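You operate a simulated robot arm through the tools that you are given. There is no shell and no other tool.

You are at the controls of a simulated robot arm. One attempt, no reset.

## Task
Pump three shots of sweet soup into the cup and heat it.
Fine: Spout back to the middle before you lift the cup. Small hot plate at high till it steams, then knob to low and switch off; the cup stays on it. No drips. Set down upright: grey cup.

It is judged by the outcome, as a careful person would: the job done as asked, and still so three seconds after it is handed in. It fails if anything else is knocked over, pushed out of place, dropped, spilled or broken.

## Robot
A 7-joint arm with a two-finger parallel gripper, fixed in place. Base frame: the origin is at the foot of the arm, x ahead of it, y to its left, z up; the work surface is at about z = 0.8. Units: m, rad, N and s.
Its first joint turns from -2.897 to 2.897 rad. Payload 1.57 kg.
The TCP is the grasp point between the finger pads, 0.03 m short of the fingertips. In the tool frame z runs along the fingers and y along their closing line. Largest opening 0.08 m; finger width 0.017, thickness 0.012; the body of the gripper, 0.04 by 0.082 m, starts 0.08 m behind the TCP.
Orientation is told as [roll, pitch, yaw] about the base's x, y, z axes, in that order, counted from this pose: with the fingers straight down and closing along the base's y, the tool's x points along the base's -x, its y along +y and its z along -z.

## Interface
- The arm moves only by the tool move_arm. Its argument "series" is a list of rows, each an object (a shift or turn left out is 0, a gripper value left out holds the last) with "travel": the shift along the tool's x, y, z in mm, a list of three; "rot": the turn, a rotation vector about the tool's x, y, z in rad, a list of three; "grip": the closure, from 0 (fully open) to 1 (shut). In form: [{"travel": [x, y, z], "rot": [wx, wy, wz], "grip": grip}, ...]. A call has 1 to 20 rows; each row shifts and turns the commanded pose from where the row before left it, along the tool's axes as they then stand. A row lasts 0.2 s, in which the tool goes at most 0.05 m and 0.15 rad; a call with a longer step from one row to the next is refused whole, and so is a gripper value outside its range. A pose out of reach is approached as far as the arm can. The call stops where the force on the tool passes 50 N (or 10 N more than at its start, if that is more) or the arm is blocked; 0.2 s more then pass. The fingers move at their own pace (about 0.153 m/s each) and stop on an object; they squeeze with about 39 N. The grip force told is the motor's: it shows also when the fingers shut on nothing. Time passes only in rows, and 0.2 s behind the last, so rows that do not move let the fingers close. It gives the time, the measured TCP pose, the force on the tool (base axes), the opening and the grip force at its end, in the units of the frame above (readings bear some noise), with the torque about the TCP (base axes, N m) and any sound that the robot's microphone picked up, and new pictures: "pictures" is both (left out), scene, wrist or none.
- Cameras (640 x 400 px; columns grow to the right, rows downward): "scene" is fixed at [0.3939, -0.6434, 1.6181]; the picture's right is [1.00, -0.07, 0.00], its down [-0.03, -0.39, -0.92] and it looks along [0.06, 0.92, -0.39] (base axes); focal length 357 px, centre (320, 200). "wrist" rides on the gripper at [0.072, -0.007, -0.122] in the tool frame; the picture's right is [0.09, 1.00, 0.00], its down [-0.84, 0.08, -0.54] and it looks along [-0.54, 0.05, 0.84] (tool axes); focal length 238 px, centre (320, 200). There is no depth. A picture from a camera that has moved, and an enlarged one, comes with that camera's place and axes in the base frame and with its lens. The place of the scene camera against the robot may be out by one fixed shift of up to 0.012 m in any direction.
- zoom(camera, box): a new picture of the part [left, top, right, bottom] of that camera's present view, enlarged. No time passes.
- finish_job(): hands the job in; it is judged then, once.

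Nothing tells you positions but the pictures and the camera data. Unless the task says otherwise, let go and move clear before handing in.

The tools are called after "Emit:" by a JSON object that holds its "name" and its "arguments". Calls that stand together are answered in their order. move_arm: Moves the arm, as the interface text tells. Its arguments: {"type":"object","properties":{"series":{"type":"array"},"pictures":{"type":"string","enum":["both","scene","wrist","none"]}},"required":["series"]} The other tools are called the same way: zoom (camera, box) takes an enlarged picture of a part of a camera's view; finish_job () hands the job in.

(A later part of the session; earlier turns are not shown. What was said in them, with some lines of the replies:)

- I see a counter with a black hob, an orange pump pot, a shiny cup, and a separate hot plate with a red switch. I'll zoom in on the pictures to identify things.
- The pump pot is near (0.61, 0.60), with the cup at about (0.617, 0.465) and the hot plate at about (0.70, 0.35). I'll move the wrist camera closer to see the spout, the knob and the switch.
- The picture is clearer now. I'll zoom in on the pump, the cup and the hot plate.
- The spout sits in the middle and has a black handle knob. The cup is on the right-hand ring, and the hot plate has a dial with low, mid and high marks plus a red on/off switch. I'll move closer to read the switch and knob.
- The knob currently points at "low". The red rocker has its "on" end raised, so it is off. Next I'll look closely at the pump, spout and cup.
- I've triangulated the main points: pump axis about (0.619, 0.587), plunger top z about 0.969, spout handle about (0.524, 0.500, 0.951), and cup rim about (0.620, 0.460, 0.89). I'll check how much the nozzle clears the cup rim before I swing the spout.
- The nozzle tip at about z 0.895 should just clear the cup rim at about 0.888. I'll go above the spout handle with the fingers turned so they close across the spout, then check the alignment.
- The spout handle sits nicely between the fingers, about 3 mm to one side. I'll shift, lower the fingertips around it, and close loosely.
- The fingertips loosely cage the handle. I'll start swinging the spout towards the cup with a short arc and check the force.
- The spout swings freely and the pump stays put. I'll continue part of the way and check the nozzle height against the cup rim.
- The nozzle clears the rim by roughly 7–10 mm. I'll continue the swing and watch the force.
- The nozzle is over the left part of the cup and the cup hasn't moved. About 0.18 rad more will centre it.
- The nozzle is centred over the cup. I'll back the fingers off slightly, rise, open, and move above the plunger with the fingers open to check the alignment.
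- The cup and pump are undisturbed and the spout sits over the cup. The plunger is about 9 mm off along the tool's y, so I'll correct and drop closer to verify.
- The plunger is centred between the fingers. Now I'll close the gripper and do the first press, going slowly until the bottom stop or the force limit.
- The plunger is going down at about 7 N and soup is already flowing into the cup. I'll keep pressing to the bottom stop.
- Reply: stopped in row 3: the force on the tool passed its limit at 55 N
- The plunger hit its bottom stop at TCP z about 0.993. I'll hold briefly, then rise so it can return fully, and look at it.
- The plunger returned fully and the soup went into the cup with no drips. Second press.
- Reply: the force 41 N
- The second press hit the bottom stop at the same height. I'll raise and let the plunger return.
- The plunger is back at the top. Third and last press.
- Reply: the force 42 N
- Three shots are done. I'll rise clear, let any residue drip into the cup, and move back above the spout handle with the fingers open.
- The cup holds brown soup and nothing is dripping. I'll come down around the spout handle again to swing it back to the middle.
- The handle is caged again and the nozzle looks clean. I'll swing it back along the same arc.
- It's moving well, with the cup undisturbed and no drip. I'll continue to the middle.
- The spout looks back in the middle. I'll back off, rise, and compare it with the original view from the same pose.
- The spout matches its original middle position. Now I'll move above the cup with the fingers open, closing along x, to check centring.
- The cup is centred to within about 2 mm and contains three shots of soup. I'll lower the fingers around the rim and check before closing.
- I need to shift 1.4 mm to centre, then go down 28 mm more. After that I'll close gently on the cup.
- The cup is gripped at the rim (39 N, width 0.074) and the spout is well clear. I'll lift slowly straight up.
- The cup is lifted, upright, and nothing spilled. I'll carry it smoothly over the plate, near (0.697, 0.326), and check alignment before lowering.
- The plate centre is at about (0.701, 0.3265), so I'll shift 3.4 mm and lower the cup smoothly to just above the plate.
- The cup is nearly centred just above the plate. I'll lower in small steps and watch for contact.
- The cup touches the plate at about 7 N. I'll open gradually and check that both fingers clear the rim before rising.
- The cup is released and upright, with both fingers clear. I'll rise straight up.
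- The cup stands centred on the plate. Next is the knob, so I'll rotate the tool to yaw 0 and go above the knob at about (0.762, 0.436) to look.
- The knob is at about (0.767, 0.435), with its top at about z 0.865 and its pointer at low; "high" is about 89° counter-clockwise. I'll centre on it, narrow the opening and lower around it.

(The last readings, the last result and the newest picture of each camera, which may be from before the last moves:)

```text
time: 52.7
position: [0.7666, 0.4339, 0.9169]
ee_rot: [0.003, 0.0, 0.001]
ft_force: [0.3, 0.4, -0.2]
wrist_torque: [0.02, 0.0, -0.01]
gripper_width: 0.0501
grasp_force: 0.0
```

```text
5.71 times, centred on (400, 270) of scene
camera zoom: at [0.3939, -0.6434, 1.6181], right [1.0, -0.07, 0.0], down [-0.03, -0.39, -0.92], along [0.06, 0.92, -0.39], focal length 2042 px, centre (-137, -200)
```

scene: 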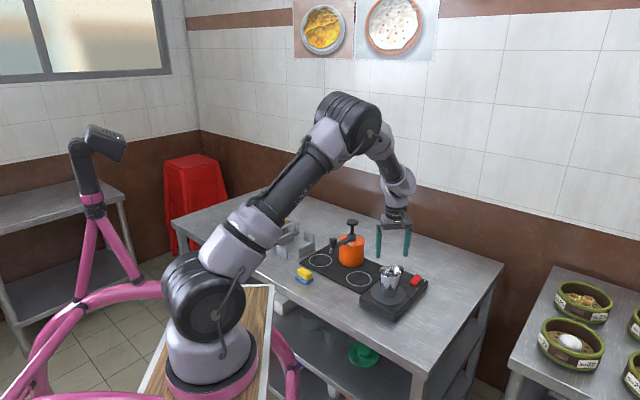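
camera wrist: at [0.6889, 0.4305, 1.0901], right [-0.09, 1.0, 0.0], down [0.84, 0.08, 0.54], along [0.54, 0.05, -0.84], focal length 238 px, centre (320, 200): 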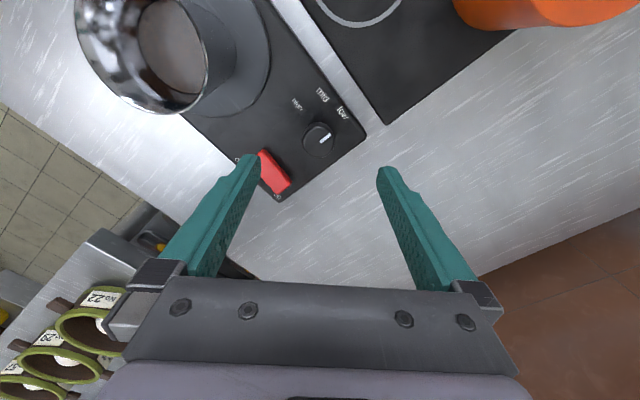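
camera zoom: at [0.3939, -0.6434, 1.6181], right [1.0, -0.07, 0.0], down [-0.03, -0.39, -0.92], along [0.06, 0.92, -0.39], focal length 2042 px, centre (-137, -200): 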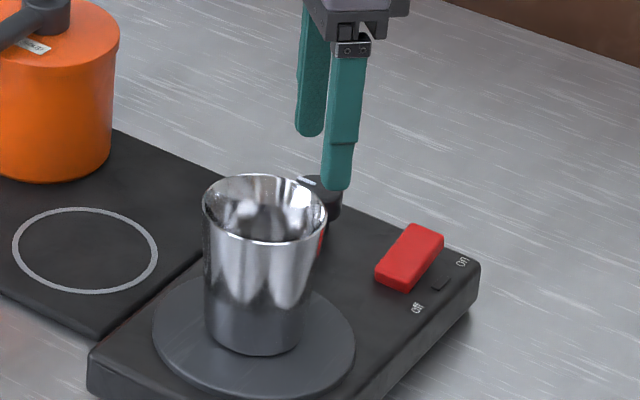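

The knob is centred between the fingers. I'll lower around it and close.

Emit:
{"name": "move_arm", "arguments": {"series": [{"travel": [0, 0.3, 20]}, {"travel": [0, 0, 14]}, {"travel": [0, 0, 9]}, {"travel": [0, 0, 0], "grip": 0.55}, {"travel": [0, 0, 0], "grip": 0.62}, {"travel": [0, 0, 0], "grip": 0.8}], "pictures": "none"}}

Emit:
{"name": "zoom", "arguments": {"camera": "wrist", "box": [230, 80, 420, 270]}}

Emit:
{"name": "zoom", "arguments": {"camera": "scene", "box": [365, 235, 435, 305]}}

```text
time: 54.1
position: [0.767, 0.4354, 0.8739]
ee_rot: [0.001, 0.001, 0.0]
ft_force: [0.7, 3.7, -0.2]
wrist_torque: [0.14, -0.11, 0.02]
gripper_width: 0.0311
grasp_force: 39.3
```

```text
2.11 times, centred on (325, 175) of wrist
camera zoom: at [0.6955, 0.4295, 0.997], right [-0.09, 1.0, 0.0], down [0.84, 0.08, 0.54], along [0.54, 0.05, -0.84], focal length 502 px, centre (310, 253)
```

zoom: 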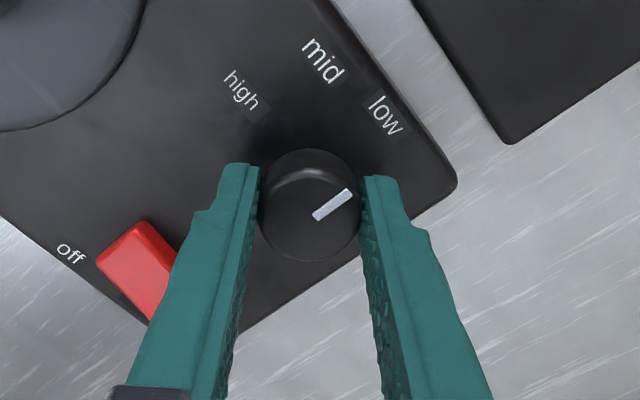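

```text
5.71 times, centred on (400, 270) of scene
camera zoom: at [0.3939, -0.6434, 1.6181], right [1.0, -0.07, 0.0], down [-0.03, -0.39, -0.92], along [0.06, 0.92, -0.39], focal length 2042 px, centre (-137, -200)
```

zoom: 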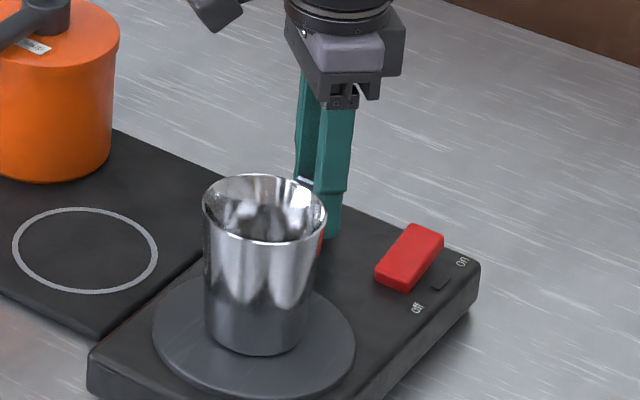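

The knob is gripped. I'll turn it counter-clockwise towards high, a third of the way first.

Emit:
{"name": "move_arm", "arguments": {"series": [{"rot": [0, 0, -0.1]}, {"rot": [0, 0, -0.13]}, {"rot": [0, 0, -0.13]}, {"rot": [0, 0, -0.13]}], "pictures": "none"}}

Emit:
{"name": "zoom", "arguments": {"camera": "wrist", "box": [230, 80, 420, 270]}}

```text
time: 55.1
position: [0.7683, 0.4346, 0.8749]
ee_rot: [0.001, -0.001, 0.492]
ft_force: [4.9, 1.8, -0.3]
wrist_torque: [-0.09, 0.33, 0.01]
gripper_width: 0.0309
grasp_force: 39.0
```

```text
2.11 times, centred on (325, 175) of wrist
camera zoom: at [0.7072, 0.3963, 0.997], right [-0.55, 0.83, 0.0], down [0.7, 0.46, 0.54], along [0.45, 0.3, -0.84], focal length 502 px, centre (310, 253)
```

zoom: 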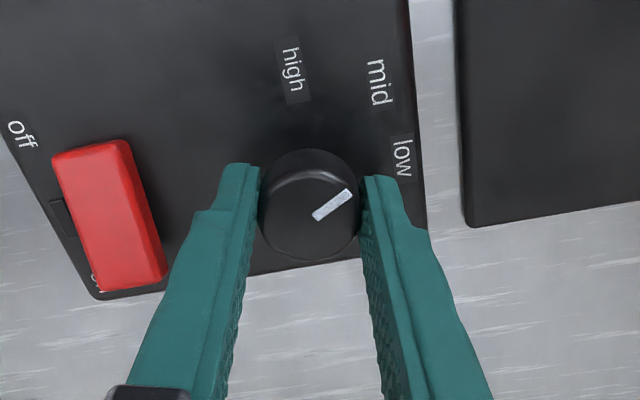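

The knob turns with the gripper without slipping. I'll continue to high.

Emit:
{"name": "move_arm", "arguments": {"series": [{"rot": [0, 0, -0.13]}, {"rot": [0, 0, -0.13]}, {"rot": [0, 0, -0.13]}, {"rot": [0, 0, -0.13]}, {"rot": [0, 0, -0.13]}, {"rot": [0, 0, -0.13]}, {"rot": [0, 0, -0.13]}, {"rot": [0, 0, -0.13]}, {"rot": [0, 0, 0]}], "pictures": "none"}}

Emit:
{"name": "zoom", "arguments": {"camera": "wrist", "box": [230, 80, 420, 270]}}

Emit:
{"name": "zoom", "arguments": {"camera": "scene", "box": [365, 235, 435, 305]}}

```text
time: 57.1
position: [0.7669, 0.4339, 0.8748]
ee_rot: [0.0, -0.003, 1.533]
ft_force: [7.7, -4.2, 2.6]
wrist_torque: [-0.06, -0.18, 0.02]
gripper_width: 0.0312
grasp_force: 39.4
```

```text
2.11 times, centred on (325, 175) of wrist
camera zoom: at [0.7714, 0.3639, 0.997], right [-1.0, -0.05, 0.0], down [-0.04, 0.84, 0.54], along [-0.03, 0.54, -0.84], focal length 502 px, centre (310, 253)
```

zoom: 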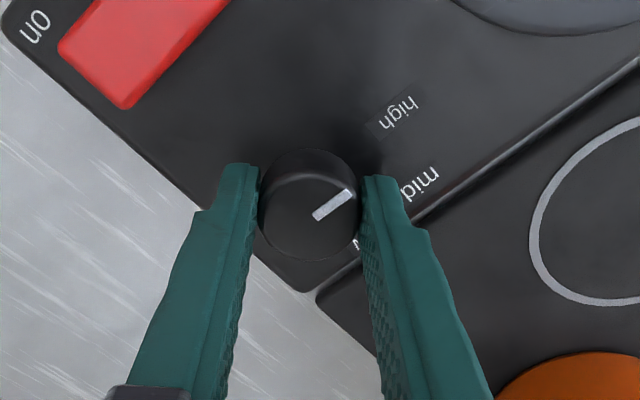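

```text
5.71 times, centred on (400, 270) of scene
camera zoom: at [0.3939, -0.6434, 1.6181], right [1.0, -0.07, 0.0], down [-0.03, -0.39, -0.92], along [0.06, 0.92, -0.39], focal length 2042 px, centre (-137, -200)
```

zoom: 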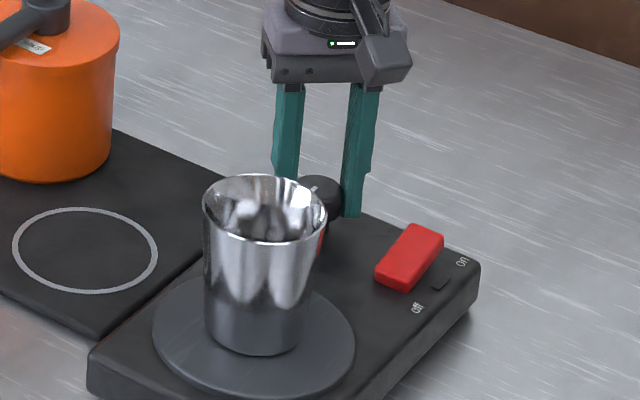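

The pointer now lines up with "high" after about 88° of turn. I'll add the last 2°, then release and rise.

Emit:
{"name": "move_arm", "arguments": {"series": [{"rot": [0, 0, -0.035]}, {"rot": [0, 0, 0]}, {"travel": [0, 0, 0], "grip": 0.5}, {"travel": [0, 0, 0], "grip": 0.375}, {"travel": [0, 0, -15]}, {"travel": [0, 0, -30]}, {"travel": [0, 0, -40]}, {"travel": [0, 0, 0]}], "pictures": "wrist"}}

Emit:
{"name": "zoom", "arguments": {"camera": "wrist", "box": [200, 30, 440, 200]}}

Emit:
{"name": "zoom", "arguments": {"camera": "scene", "box": [365, 235, 435, 305]}}

```text
time: 58.9
position: [0.7675, 0.4349, 0.9584]
ee_rot: [-0.002, 0.0, 1.565]
ft_force: [0.5, -1.0, -0.7]
wrist_torque: [-0.01, 0.02, 0.0]
gripper_width: 0.05
grasp_force: 0.1
camera wrist: at [0.7734, 0.3646, 1.0806], right [-1.0, -0.09, 0.0], down [-0.07, 0.84, 0.54], along [-0.05, 0.54, -0.84], focal length 238 px, centre (320, 200)
```

wrist: 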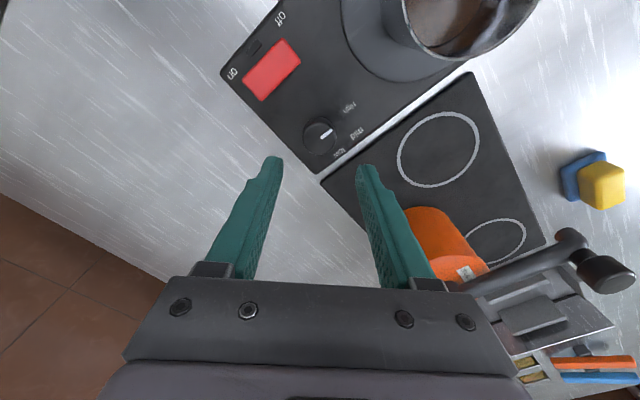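

```text
2.35 times, centred on (320, 115) of wrist
camera zoom: at [0.7734, 0.3646, 1.0806], right [-1.0, -0.09, 0.0], down [-0.07, 0.84, 0.54], along [-0.05, 0.54, -0.84], focal length 561 px, centre (320, 400)
```

zoom: 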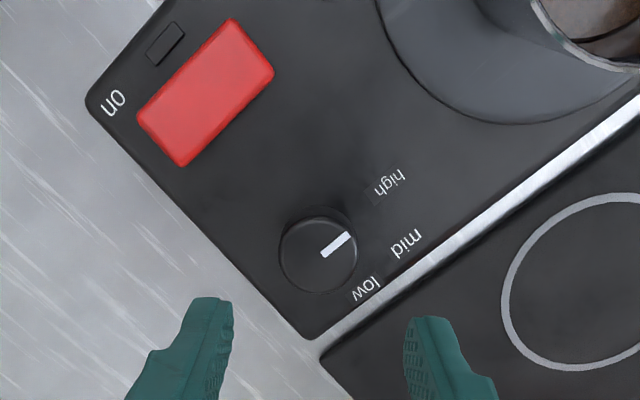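

```text
5.71 times, centred on (400, 270) of scene
camera zoom: at [0.3939, -0.6434, 1.6181], right [1.0, -0.07, 0.0], down [-0.03, -0.39, -0.92], along [0.06, 0.92, -0.39], focal length 2042 px, centre (-137, -200)
```

zoom: 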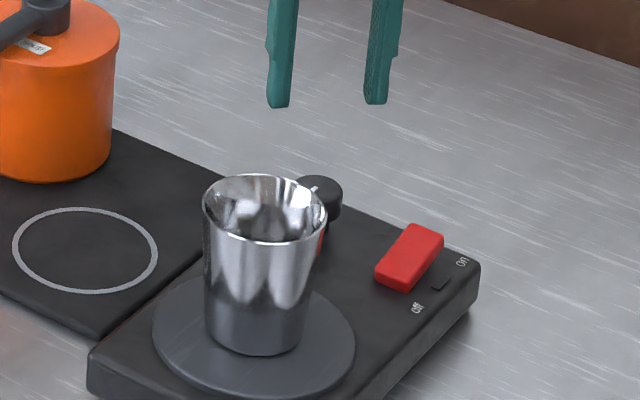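

The knob points at "high". Before pressing, I'll look closely at the switch to see how it works.

Emit:
{"name": "zoom", "arguments": {"camera": "scene", "box": [405, 265, 435, 295]}}

Emit:
{"name": "zoom", "arguments": {"camera": "wrist", "box": [215, 20, 315, 110]}}

```text
13.33 times, centred on (420, 280) of scene
camera zoom: at [0.3939, -0.6434, 1.6181], right [1.0, -0.07, 0.0], down [-0.03, -0.39, -0.92], along [0.06, 0.92, -0.39], focal length 4766 px, centre (-1013, -867)
```

zoom: 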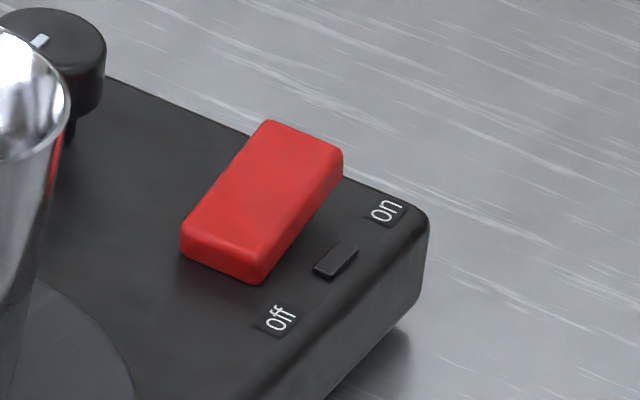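

```text
4.44 times, centred on (265, 65) of wrist
camera zoom: at [0.7734, 0.3646, 1.0806], right [-1.0, -0.09, 0.0], down [-0.07, 0.84, 0.54], along [-0.05, 0.54, -0.84], focal length 1059 px, centre (564, 800)
```

zoom: 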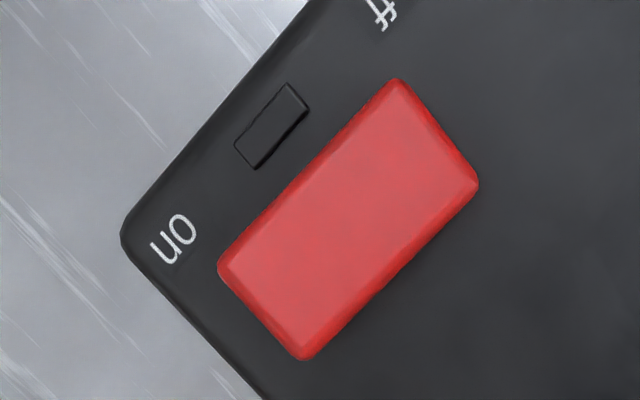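

It's a rocker with its "on" end raised, near (0.831, 0.402). I'll close the gripper, turn to yaw 45° and position the fingertips over the "on" half.

Emit:
{"name": "move_arm", "arguments": {"series": [{"rot": [0, 0, 0.13], "grip": 1}, {"rot": [0, 0, 0.13]}, {"rot": [0, 0, 0.13]}, {"rot": [0, 0, 0.13]}, {"rot": [0, 0, 0.13]}, {"rot": [0, 0, 0.13]}, {"travel": [-7.3, -34.2, 0]}, {"travel": [-7.3, -34.3, 0]}, {"travel": [0, 0, 30]}, {"travel": [0, 0, 30]}, {"travel": [0, 0, 0]}], "pictures": "wrist"}}

Emit:
{"name": "zoom", "arguments": {"camera": "wrist", "box": [230, 80, 420, 270]}}

Emit:
{"name": "zoom", "arguments": {"camera": "scene", "box": [390, 250, 440, 300]}}

```text
time: 61.3
position: [0.8244, 0.3964, 0.9011]
ee_rot: [0.001, -0.001, 0.785]
ft_force: [0.2, 0.6, -0.2]
wrist_torque: [-0.01, 0.01, -0.01]
gripper_width: 0.0003
grasp_force: 21.2
camera wrist: at [0.7781, 0.3421, 1.0224], right [-0.77, 0.64, 0.0], down [0.54, 0.65, 0.54], along [0.35, 0.42, -0.84], focal length 238 px, centre (320, 200)
```

wrist: 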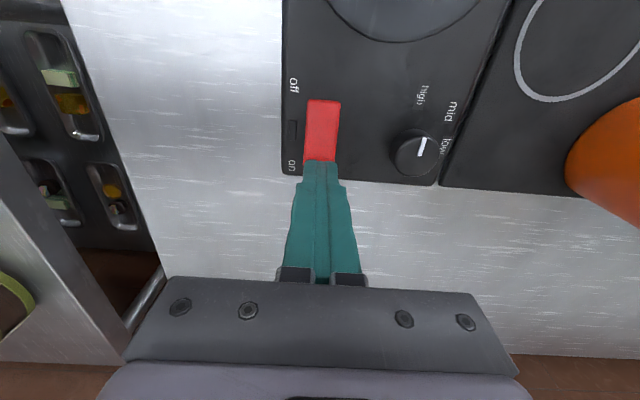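

```text
2.11 times, centred on (325, 175) of wrist
camera zoom: at [0.7781, 0.3421, 1.0224], right [-0.77, 0.64, 0.0], down [0.54, 0.65, 0.54], along [0.35, 0.42, -0.84], focal length 502 px, centre (310, 253)
```

zoom: 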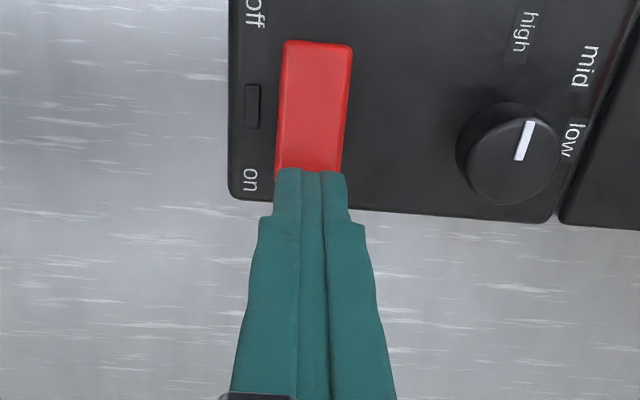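

```text
8.00 times, centred on (415, 275) of scene
camera zoom: at [0.3939, -0.6434, 1.6181], right [1.0, -0.07, 0.0], down [-0.03, -0.39, -0.92], along [0.06, 0.92, -0.39], focal length 2859 px, centre (-440, -400)
```

zoom: 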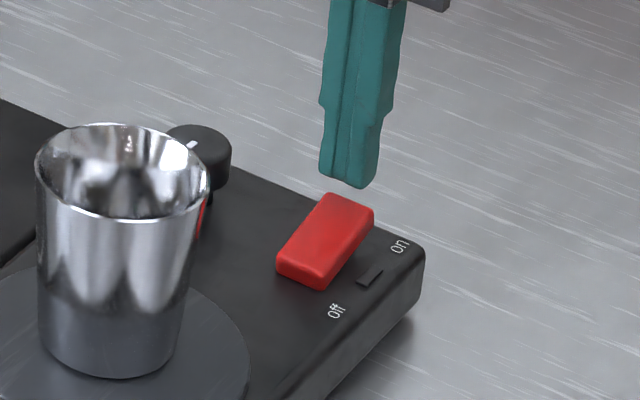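

The fingertips are above the "on" half. I'll press down in small steps.

Emit:
{"name": "move_arm", "arguments": {"series": [{"travel": [0, 0, 12]}, {"travel": [0, 0, 6]}, {"travel": [0, 0, 4]}, {"travel": [0, 0, 4]}, {"travel": [0, 0, 3]}], "pictures": "none"}}

Emit:
{"name": "zoom", "arguments": {"camera": "scene", "box": [390, 250, 440, 300]}}

Emit:
{"name": "zoom", "arguments": {"camera": "wrist", "box": [230, 80, 420, 270]}}

```text
time: 62.5
position: [0.828, 0.3987, 0.8793]
ee_rot: [-0.003, -0.014, 0.786]
ft_force: [1.5, 1.1, 8.9]
wrist_torque: [-0.02, 0.04, 0.08]
gripper_width: 0.0
grasp_force: 21.3
stopped in row 5: the force on the tool passed its limit at 54 N (the readings are from after the stop); the commanded pose is now the measured one
```

```text
8.00 times, centred on (415, 275) of scene
camera zoom: at [0.3939, -0.6434, 1.6181], right [1.0, -0.07, 0.0], down [-0.03, -0.39, -0.92], along [0.06, 0.92, -0.39], focal length 2859 px, centre (-440, -400)
```

zoom: 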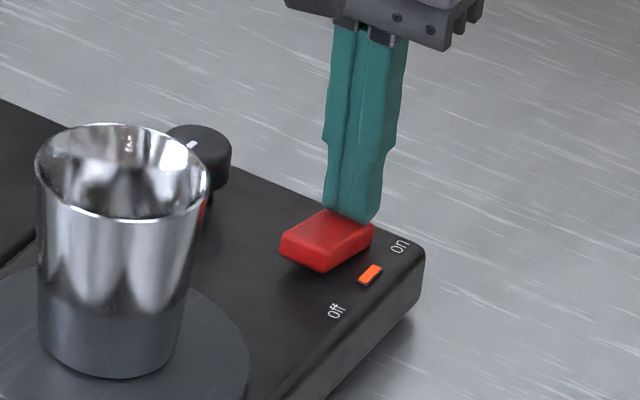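

```text
2.11 times, centred on (325, 175) of wrist
camera zoom: at [0.7817, 0.3441, 1.0007], right [-0.77, 0.64, 0.0], down [0.53, 0.64, 0.55], along [0.35, 0.42, -0.83], focal length 502 px, centre (310, 253)
```

zoom: 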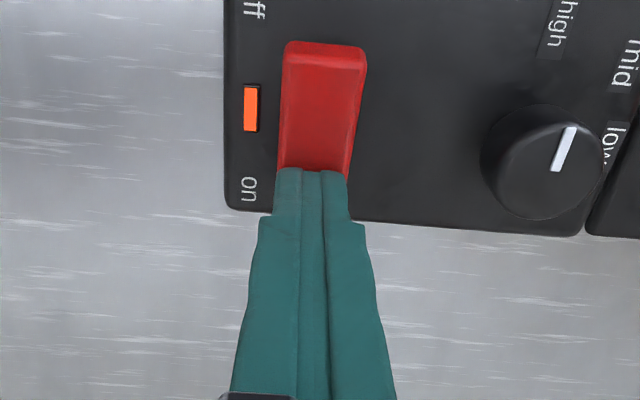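

The rocker flipped and the lamp is lit, so the plate is on at high. I'll rise and get ready above the knob while watching for steam.

Emit:
{"name": "move_arm", "arguments": {"series": [{"travel": [0, 0, -20]}, {"travel": [0, 0, -40], "rot": [-0.003, 0.014, 0]}, {"travel": [8.9, 34.2, 0], "grip": 0.375}, {"travel": [8.9, 34.3, 0]}, {"rot": [0, 0, -0.13]}, {"rot": [0, 0, -0.13]}, {"rot": [0, 0, -0.13]}, {"rot": [0, 0, -0.13]}, {"rot": [0, 0, -0.13]}, {"rot": [0, 0, -0.135]}, {"rot": [0, 0, 0]}], "pictures": "both"}}

Emit:
{"name": "zoom", "arguments": {"camera": "wrist", "box": [230, 80, 420, 270]}}

Emit:
{"name": "zoom", "arguments": {"camera": "scene", "box": [360, 225, 440, 315]}}

```text
time: 64.9
position: [0.7673, 0.4335, 0.9388]
ee_rot: [0.006, 0.002, 1.569]
ft_force: [0.3, 0.0, 0.8]
wrist_torque: [0.03, -0.02, 0.01]
gripper_width: 0.0502
grasp_force: 0.0
camera wrist: at [0.7747, 0.3632, 1.0603], right [-1.0, -0.09, 0.0], down [-0.08, 0.84, 0.54], along [-0.05, 0.54, -0.84], focal length 238 px, centre (320, 200)
```

scene: 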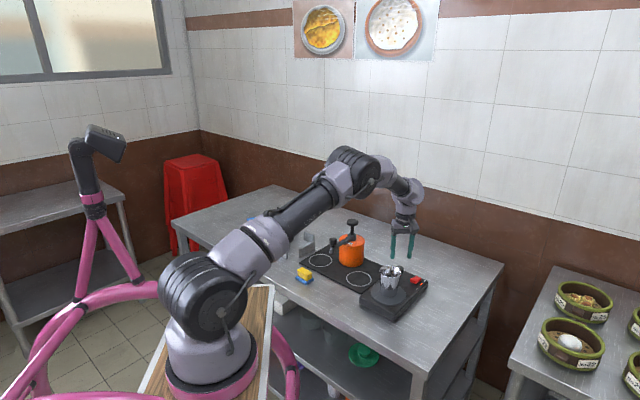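
wrist: 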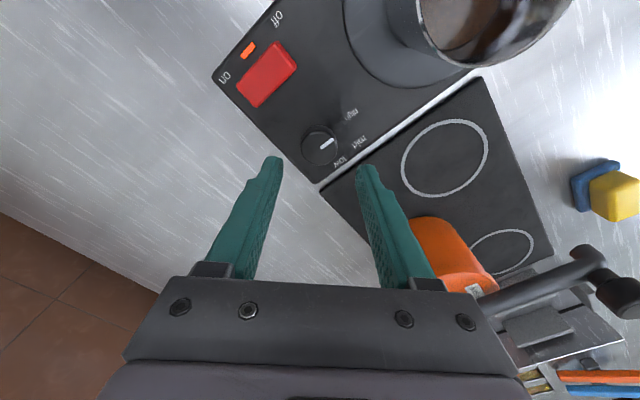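

```text
2.11 times, centred on (325, 175) of wrist
camera zoom: at [0.7747, 0.3632, 1.0603], right [-1.0, -0.09, 0.0], down [-0.08, 0.84, 0.54], along [-0.05, 0.54, -0.84], focal length 502 px, centre (310, 253)
```

zoom: 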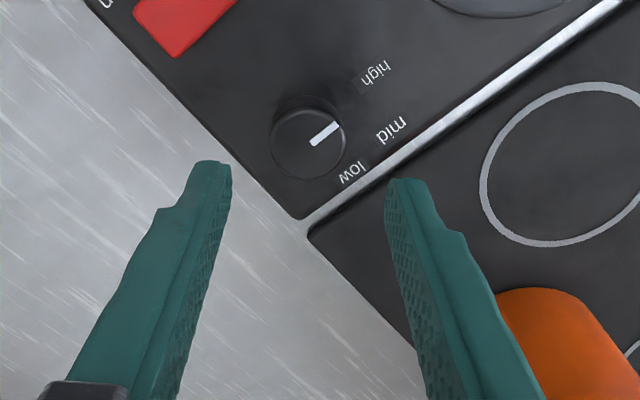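

```text
4.44 times, centred on (400, 270) of scene
camera zoom: at [0.3939, -0.6434, 1.6181], right [1.0, -0.07, 0.0], down [-0.03, -0.39, -0.92], along [0.06, 0.92, -0.39], focal length 1588 px, centre (-36, -111)
```

zoom: 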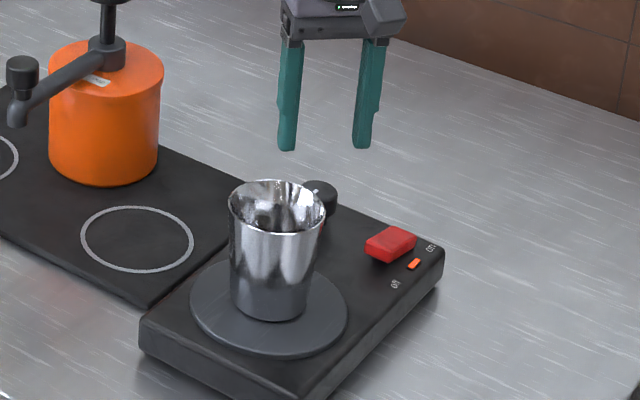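

No steam yet. I'll lower around the knob with the fingers open, ready to turn it down, and keep watching the cup.

Emit:
{"name": "move_arm", "arguments": {"series": [{"travel": [0, -1, 0], "rot": [0.005, 0, 0]}, {"travel": [0, 0, 25]}, {"travel": [0, 0, 22]}, {"travel": [0, 0, 17]}, {"travel": [0, 0, 0]}], "pictures": "none"}}

Emit:
{"name": "zoom", "arguments": {"camera": "wrist", "box": [230, 80, 420, 270]}}

Emit:
{"name": "zoom", "arguments": {"camera": "scene", "box": [360, 225, 440, 315]}}

```text
time: 66.1
position: [0.7675, 0.4333, 0.876]
ee_rot: [-0.001, 0.001, 1.568]
ft_force: [-0.1, 0.3, -0.3]
wrist_torque: [0.01, -0.02, -0.02]
gripper_width: 0.05
grasp_force: 0.0
```

```text
2.11 times, centred on (325, 175) of wrist
camera zoom: at [0.7746, 0.3636, 0.9973], right [-1.0, -0.09, 0.0], down [-0.08, 0.84, 0.54], along [-0.05, 0.54, -0.84], focal length 502 px, centre (310, 253)
```

zoom: 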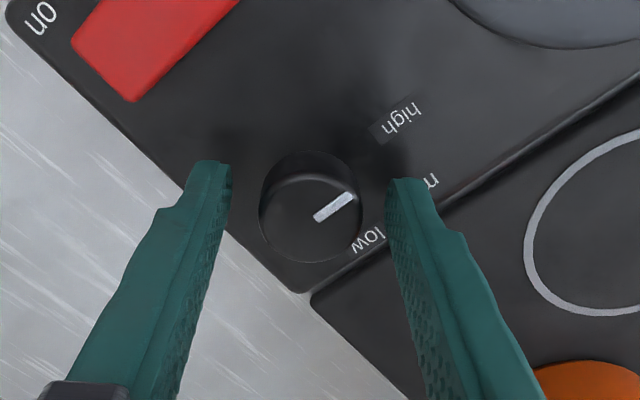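

```text
4.44 times, centred on (400, 270) of scene
camera zoom: at [0.3939, -0.6434, 1.6181], right [1.0, -0.07, 0.0], down [-0.03, -0.39, -0.92], along [0.06, 0.92, -0.39], focal length 1588 px, centre (-36, -111)
```

zoom: 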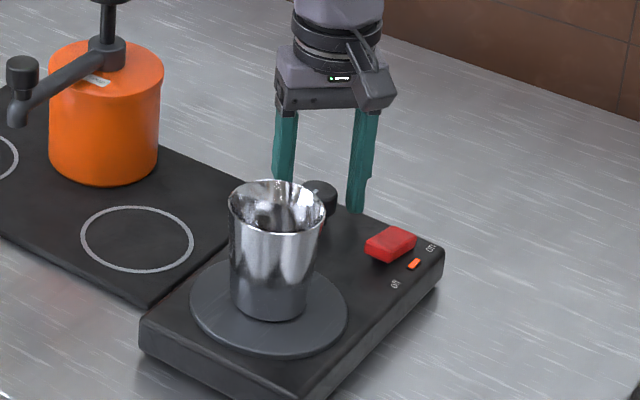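

The lamp is lit and I'm in place around the knob. I'll wait in short steps and look for steam.

Emit:
{"name": "move_arm", "arguments": {"series": [{"travel": [0, 0, 0]}, {"travel": [0, 0, 0]}, {"travel": [0, 0, 0]}, {"travel": [0, 0, 0]}, {"travel": [0, 0, 0]}, {"travel": [0, 0, 0]}, {"travel": [0, 0, 0]}, {"travel": [0, 0, 0]}, {"travel": [0, 0, 0]}, {"travel": [0, 0, 0]}], "pictures": "none"}}

Emit:
{"name": "zoom", "arguments": {"camera": "scene", "box": [360, 225, 440, 315]}}

```text
time: 68.3
position: [0.7665, 0.433, 0.8749]
ee_rot: [0.001, 0.002, 1.568]
ft_force: [0.1, 0.0, -0.1]
wrist_torque: [0.0, 0.01, 0.0]
gripper_width: 0.0499
grasp_force: 0.1
```

```text
4.44 times, centred on (400, 270) of scene
camera zoom: at [0.3939, -0.6434, 1.6181], right [1.0, -0.07, 0.0], down [-0.03, -0.39, -0.92], along [0.06, 0.92, -0.39], focal length 1588 px, centre (-36, -111)
```

zoom: 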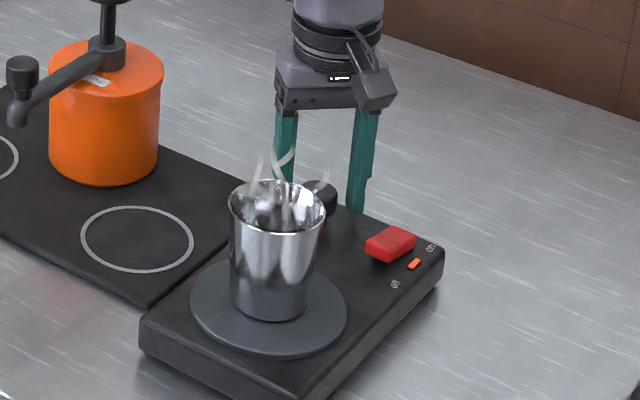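

Steam is rising from the cup. I'll grip the knob and turn it clockwise back to low.

Emit:
{"name": "move_arm", "arguments": {"series": [{"travel": [0, 0, 0], "grip": 0.6}, {"travel": [0, 0, 0], "grip": 0.8}, {"rot": [0, 0, 0.12]}, {"rot": [0, 0, 0.145]}, {"rot": [0, 0, 0.145]}, {"rot": [0, 0, 0.145]}, {"rot": [0, 0, 0.145]}, {"rot": [0, 0, 0.145]}, {"rot": [0, 0, 0.145]}, {"rot": [0, 0, 0.145]}, {"rot": [0, 0, 0.145]}, {"rot": [0, 0, 0.145]}, {"rot": [0, 0, 0.143]}, {"rot": [0, 0, 0]}], "pictures": "none"}}

Emit:
{"name": "zoom", "arguments": {"camera": "wrist", "box": [230, 80, 420, 270]}}

Emit:
{"name": "zoom", "arguments": {"camera": "scene", "box": [360, 225, 440, 315]}}

```text
time: 71.3
position: [0.7668, 0.4356, 0.8752]
ee_rot: [-0.001, -0.001, -0.001]
ft_force: [-23.0, 0.0, 17.0]
wrist_torque: [0.01, 1.03, -0.02]
gripper_width: 0.0311
grasp_force: 39.3
```

```text
2.11 times, centred on (325, 175) of wrist
camera zoom: at [0.6948, 0.4297, 0.9973], right [-0.09, 1.0, 0.0], down [0.84, 0.08, 0.54], along [0.54, 0.05, -0.84], focal length 502 px, centre (310, 253)
```

zoom: 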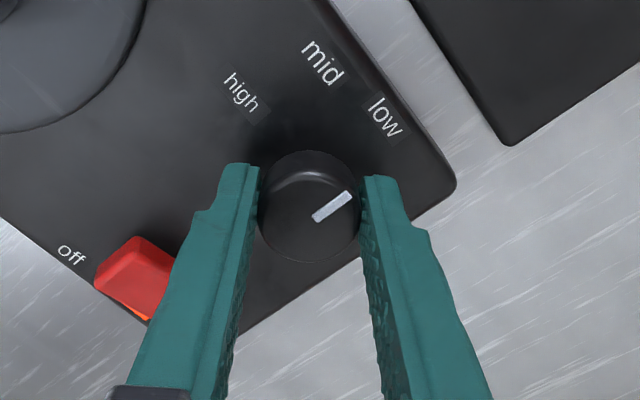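

```text
4.44 times, centred on (400, 270) of scene
camera zoom: at [0.3939, -0.6434, 1.6181], right [1.0, -0.07, 0.0], down [-0.03, -0.39, -0.92], along [0.06, 0.92, -0.39], focal length 1588 px, centre (-36, -111)
```

zoom: 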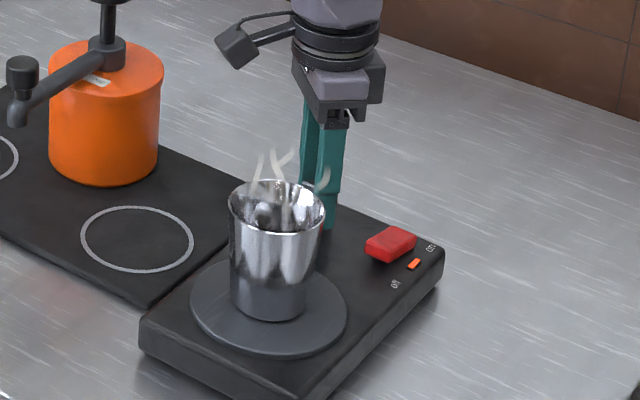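

The knob is back at low, matching its original look. I'll release it, rise, and go to the "off" half of the rocker.

Emit:
{"name": "move_arm", "arguments": {"series": [{"travel": [0, 0, 0], "grip": 0.5}, {"travel": [0, 0, 0], "grip": 0.375}, {"travel": [0, 0, -15]}, {"travel": [0, 0, -30]}, {"travel": [0, 0, -35]}, {"rot": [0, 0, -0.131], "grip": 1}, {"rot": [0, 0, -0.131]}, {"rot": [0, 0, -0.131]}, {"rot": [0, 0, -0.131]}, {"rot": [0, 0, -0.131]}, {"rot": [0, 0, -0.131]}, {"travel": [8.7, -34.7, 0]}, {"travel": [8.7, -34.7, 0]}, {"travel": [0, 0, 25]}, {"travel": [0, 0, 28]}, {"travel": [0, 0, 0]}], "pictures": "wrist"}}

Emit:
{"name": "zoom", "arguments": {"camera": "wrist", "box": [230, 80, 420, 270]}}

Emit:
{"name": "zoom", "arguments": {"camera": "scene", "box": [360, 225, 440, 315]}}

```text
time: 74.7
position: [0.8048, 0.3722, 0.9025]
ee_rot: [0.001, -0.001, 0.787]
ft_force: [-1.3, 0.8, -0.1]
wrist_torque: [0.03, -0.01, -0.01]
gripper_width: 0.0
grasp_force: 21.6
camera wrist: at [0.7589, 0.3177, 1.0235], right [-0.77, 0.64, 0.0], down [0.54, 0.65, 0.54], along [0.35, 0.42, -0.84], focal length 238 px, centre (320, 200)
```

wrist: 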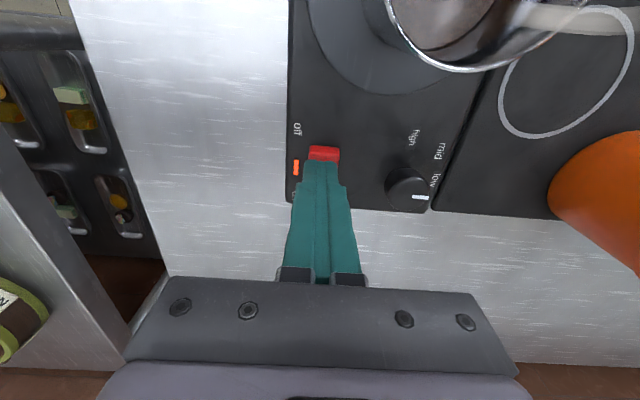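

```text
2.11 times, centred on (325, 175) of wrist
camera zoom: at [0.7589, 0.3177, 1.0235], right [-0.77, 0.64, 0.0], down [0.54, 0.65, 0.54], along [0.35, 0.42, -0.84], focal length 502 px, centre (310, 253)
```

zoom: 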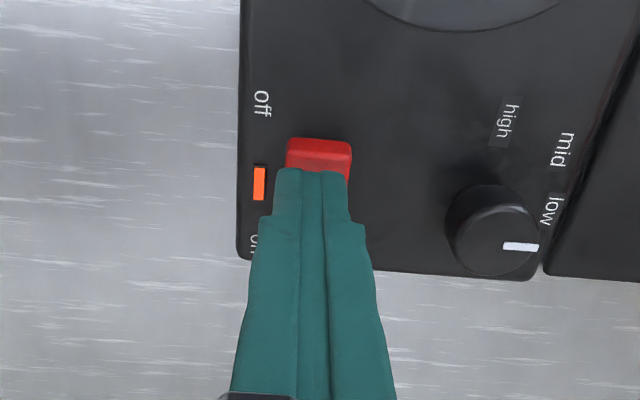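

```text
4.44 times, centred on (400, 270) of scene
camera zoom: at [0.3939, -0.6434, 1.6181], right [1.0, -0.07, 0.0], down [-0.03, -0.39, -0.92], along [0.06, 0.92, -0.39], focal length 1588 px, centre (-36, -111)
```

zoom: 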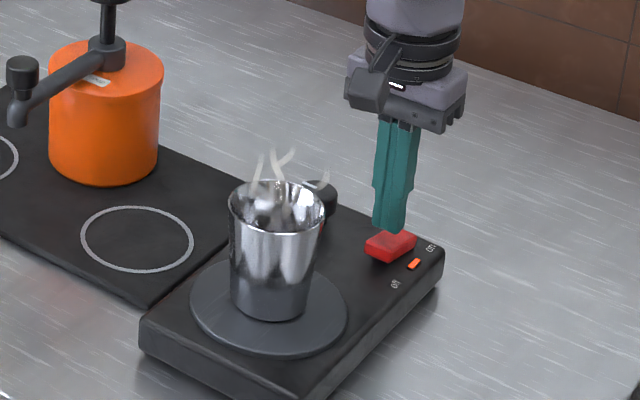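

The fingertips are over the raised "off" end and the soup is still steaming. I'll press it down.

Emit:
{"name": "move_arm", "arguments": {"series": [{"travel": [0, 0, 10]}, {"travel": [0, 0, 6]}, {"travel": [0, 0, 4]}, {"travel": [0, 0, 3]}, {"travel": [0, 0, 2]}], "pictures": "none"}}

Emit:
{"name": "zoom", "arguments": {"camera": "scene", "box": [360, 225, 440, 315]}}

Emit:
{"name": "zoom", "arguments": {"camera": "wrist", "box": [230, 80, 420, 270]}}

```text
time: 75.9
position: [0.8045, 0.3726, 0.8797]
ee_rot: [-0.003, -0.004, 0.787]
ft_force: [-12.7, -11.8, 38.5]
wrist_torque: [-0.13, 0.15, 0.2]
gripper_width: 0.0
grasp_force: 21.4
```

```text
4.44 times, centred on (400, 270) of scene
camera zoom: at [0.3939, -0.6434, 1.6181], right [1.0, -0.07, 0.0], down [-0.03, -0.39, -0.92], along [0.06, 0.92, -0.39], focal length 1588 px, centre (-36, -111)
```

zoom: 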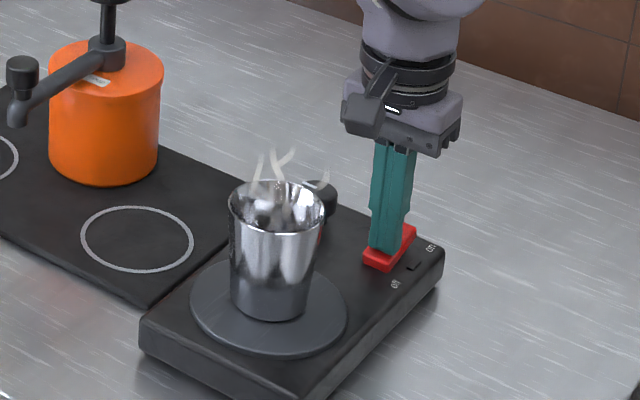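

```text
2.11 times, centred on (325, 175) of wrist
camera zoom: at [0.7583, 0.3186, 1.0022], right [-0.77, 0.64, 0.0], down [0.53, 0.65, 0.55], along [0.35, 0.42, -0.84], focal length 502 px, centre (310, 253)
```

zoom: 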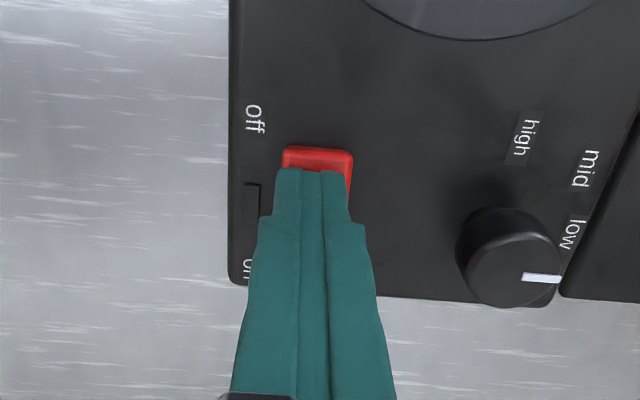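

The lamp is out, so the plate is off. I'll rise clear and verify the knob, the switch, the cup and the spout.

Emit:
{"name": "move_arm", "arguments": {"series": [{"travel": [0, 0, -8]}, {"travel": [0, 0, -20]}, {"travel": [0, 0, -40]}, {"travel": [20, 0, -40]}, {"travel": [35, 0, -25]}, {"travel": [35, 0, 0]}, {"travel": [0, 0, 0]}], "pictures": "both"}}

Emit:
{"name": "zoom", "arguments": {"camera": "wrist", "box": [230, 60, 470, 240]}}

Emit:
{"name": "zoom", "arguments": {"camera": "scene", "box": [310, 215, 440, 325]}}

```text
time: 77.5
position: [0.7406, 0.3101, 1.0077]
ee_rot: [0.0, 0.001, 0.789]
ft_force: [0.0, 0.3, 1.0]
wrist_torque: [0.05, 0.0, -0.02]
gripper_width: 0.0002
grasp_force: 20.9
camera wrist: at [0.6955, 0.2554, 1.1292], right [-0.77, 0.64, 0.0], down [0.54, 0.65, 0.54], along [0.35, 0.42, -0.84], focal length 238 px, centre (320, 200)
```

scene: 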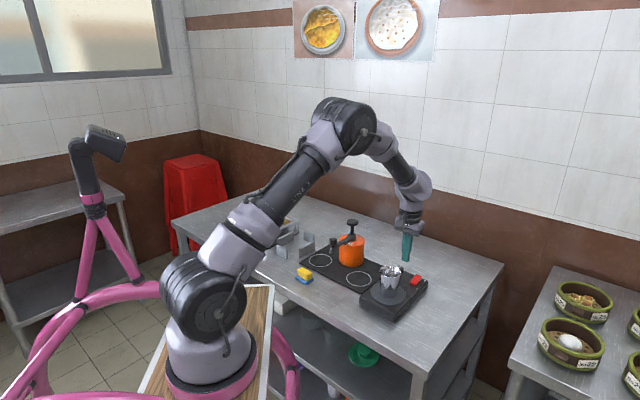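
wrist: 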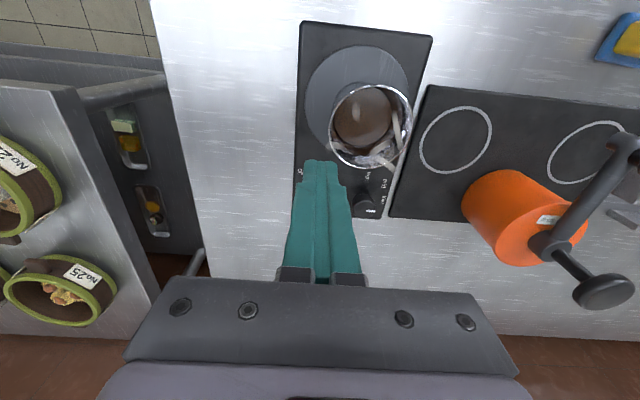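

```text
2.22 times, centred on (350, 150) of wrist
camera zoom: at [0.6955, 0.2554, 1.1292], right [-0.77, 0.64, 0.0], down [0.54, 0.65, 0.54], along [0.35, 0.42, -0.84], focal length 530 px, centre (253, 311)
```

zoom: 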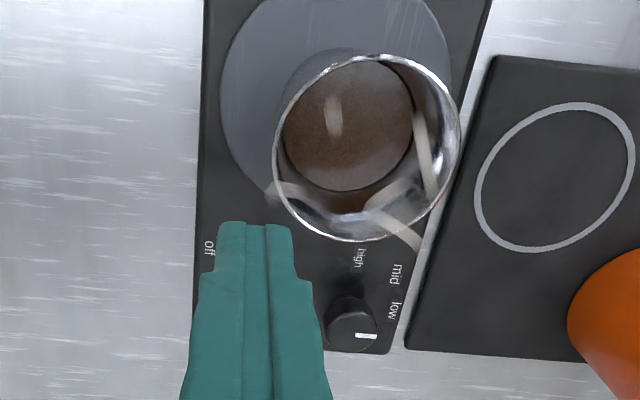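

```text
3.64 times, centred on (375, 270) of scene
camera zoom: at [0.3939, -0.6434, 1.6181], right [1.0, -0.07, 0.0], down [-0.03, -0.39, -0.92], along [0.06, 0.92, -0.39], focal length 1300 px, centre (120, -54)
```

zoom: 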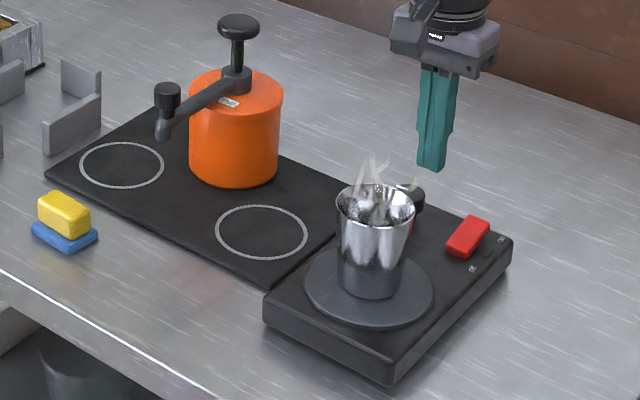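

Everything looks right: lamp out, knob at low, cup upright and steaming on the plate, spout in the middle. I'll move the arm up and away and do a final check for drips.

Emit:
{"name": "move_arm", "arguments": {"series": [{"travel": [0, 0, -45]}, {"travel": [0, 0, -45]}, {"travel": [0, 0, -45]}, {"travel": [40, 0, 0], "grip": 0.5}, {"travel": [40, 0, 0]}, {"travel": [40, 0, 0]}, {"travel": [40, 0, 0]}, {"travel": [0, 0, 0]}], "pictures": "both"}}

Emit:
{"name": "zoom", "arguments": {"camera": "scene", "box": [300, 205, 390, 295]}}

Emit:
{"name": "zoom", "arguments": {"camera": "scene", "box": [360, 240, 435, 320]}}

Emit:
{"name": "zoom", "arguments": {"camera": "wrist", "box": [200, 60, 440, 250]}}

```text
time: 79.3
position: [0.6291, 0.1975, 1.143]
ee_rot: [0.001, -0.001, 0.787]
ft_force: [-0.2, -0.7, 0.4]
wrist_torque: [-0.01, 0.0, 0.02]
gripper_width: 0.0403
grasp_force: 0.0
camera wrist: at [0.5831, 0.1433, 1.2645], right [-0.77, 0.64, 0.0], down [0.54, 0.65, 0.54], along [0.35, 0.42, -0.84], focal length 238 px, centre (320, 200)
```

scene: 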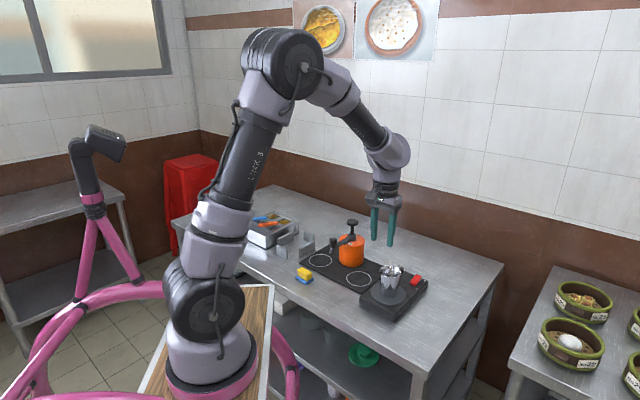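
wrist: 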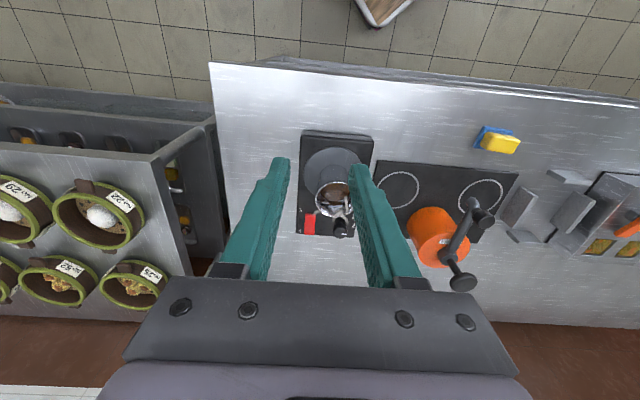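

```text
4.44 times, centred on (345, 250) of scene
camera zoom: at [0.3939, -0.6434, 1.6181], right [1.0, -0.07, 0.0], down [-0.03, -0.39, -0.92], along [0.06, 0.92, -0.39], focal length 1588 px, centre (209, -22)
```

zoom: 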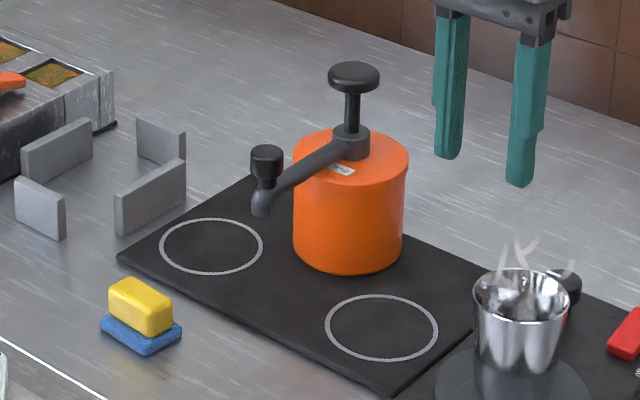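

```text
5.00 times, centred on (398, 280) of scene
camera zoom: at [0.3939, -0.6434, 1.6181], right [1.0, -0.07, 0.0], down [-0.03, -0.39, -0.92], along [0.06, 0.92, -0.39], focal length 1787 px, centre (-68, -200)
```

zoom: 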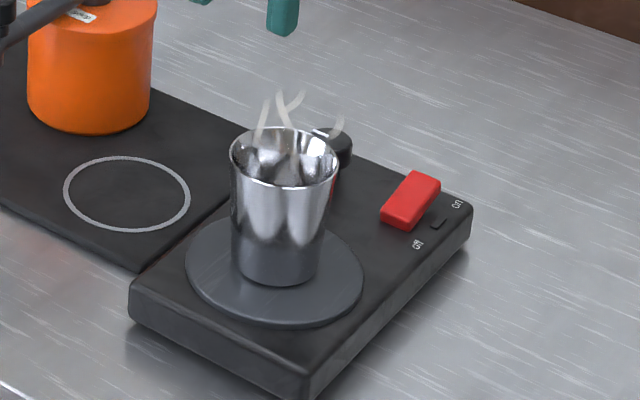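

```text
2.11 times, centred on (320, 155) of wrist
camera zoom: at [0.5831, 0.1433, 1.2645], right [-0.77, 0.64, 0.0], down [0.54, 0.65, 0.54], along [0.35, 0.42, -0.84], focal length 502 px, centre (320, 295)
```

zoom: 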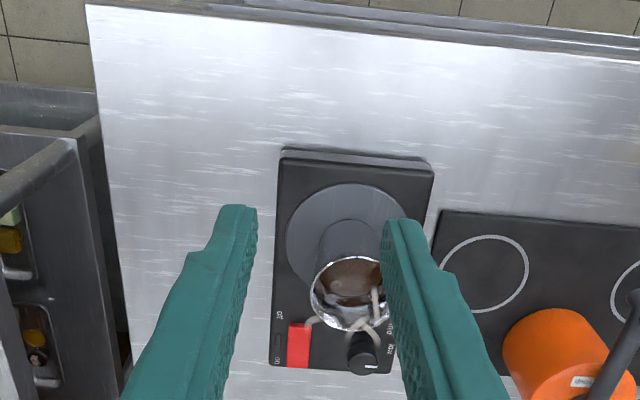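

The cup stands upright and steaming on the hot plate. The switch is off, the knob is at low and the spout is back in the middle. I see no drips and nothing else disturbed, and the arm is clear, so I'm handing in.

Emit:
{"name": "finish_job", "arguments": {}}

```text
The job is handed in.
```

The grey cup, with three shots of sweet soup in it, is on the small hot plate, upright and steaming. I've handed the job in but haven't seen a verdict.

- **Pumping:** I swung the spout over the cup and pressed the plunger three times, to its bottom stop each time. I then swung the spout back to its original middle position before lifting the cup.
- **Heating:** The plate ran at high until steam showed. I then turned the knob back to low and switched off; the lamp went out.
- **Mess:** I saw no drips or spills in the final pictures, and nothing else looked moved or knocked over. The arm is clear of everything.
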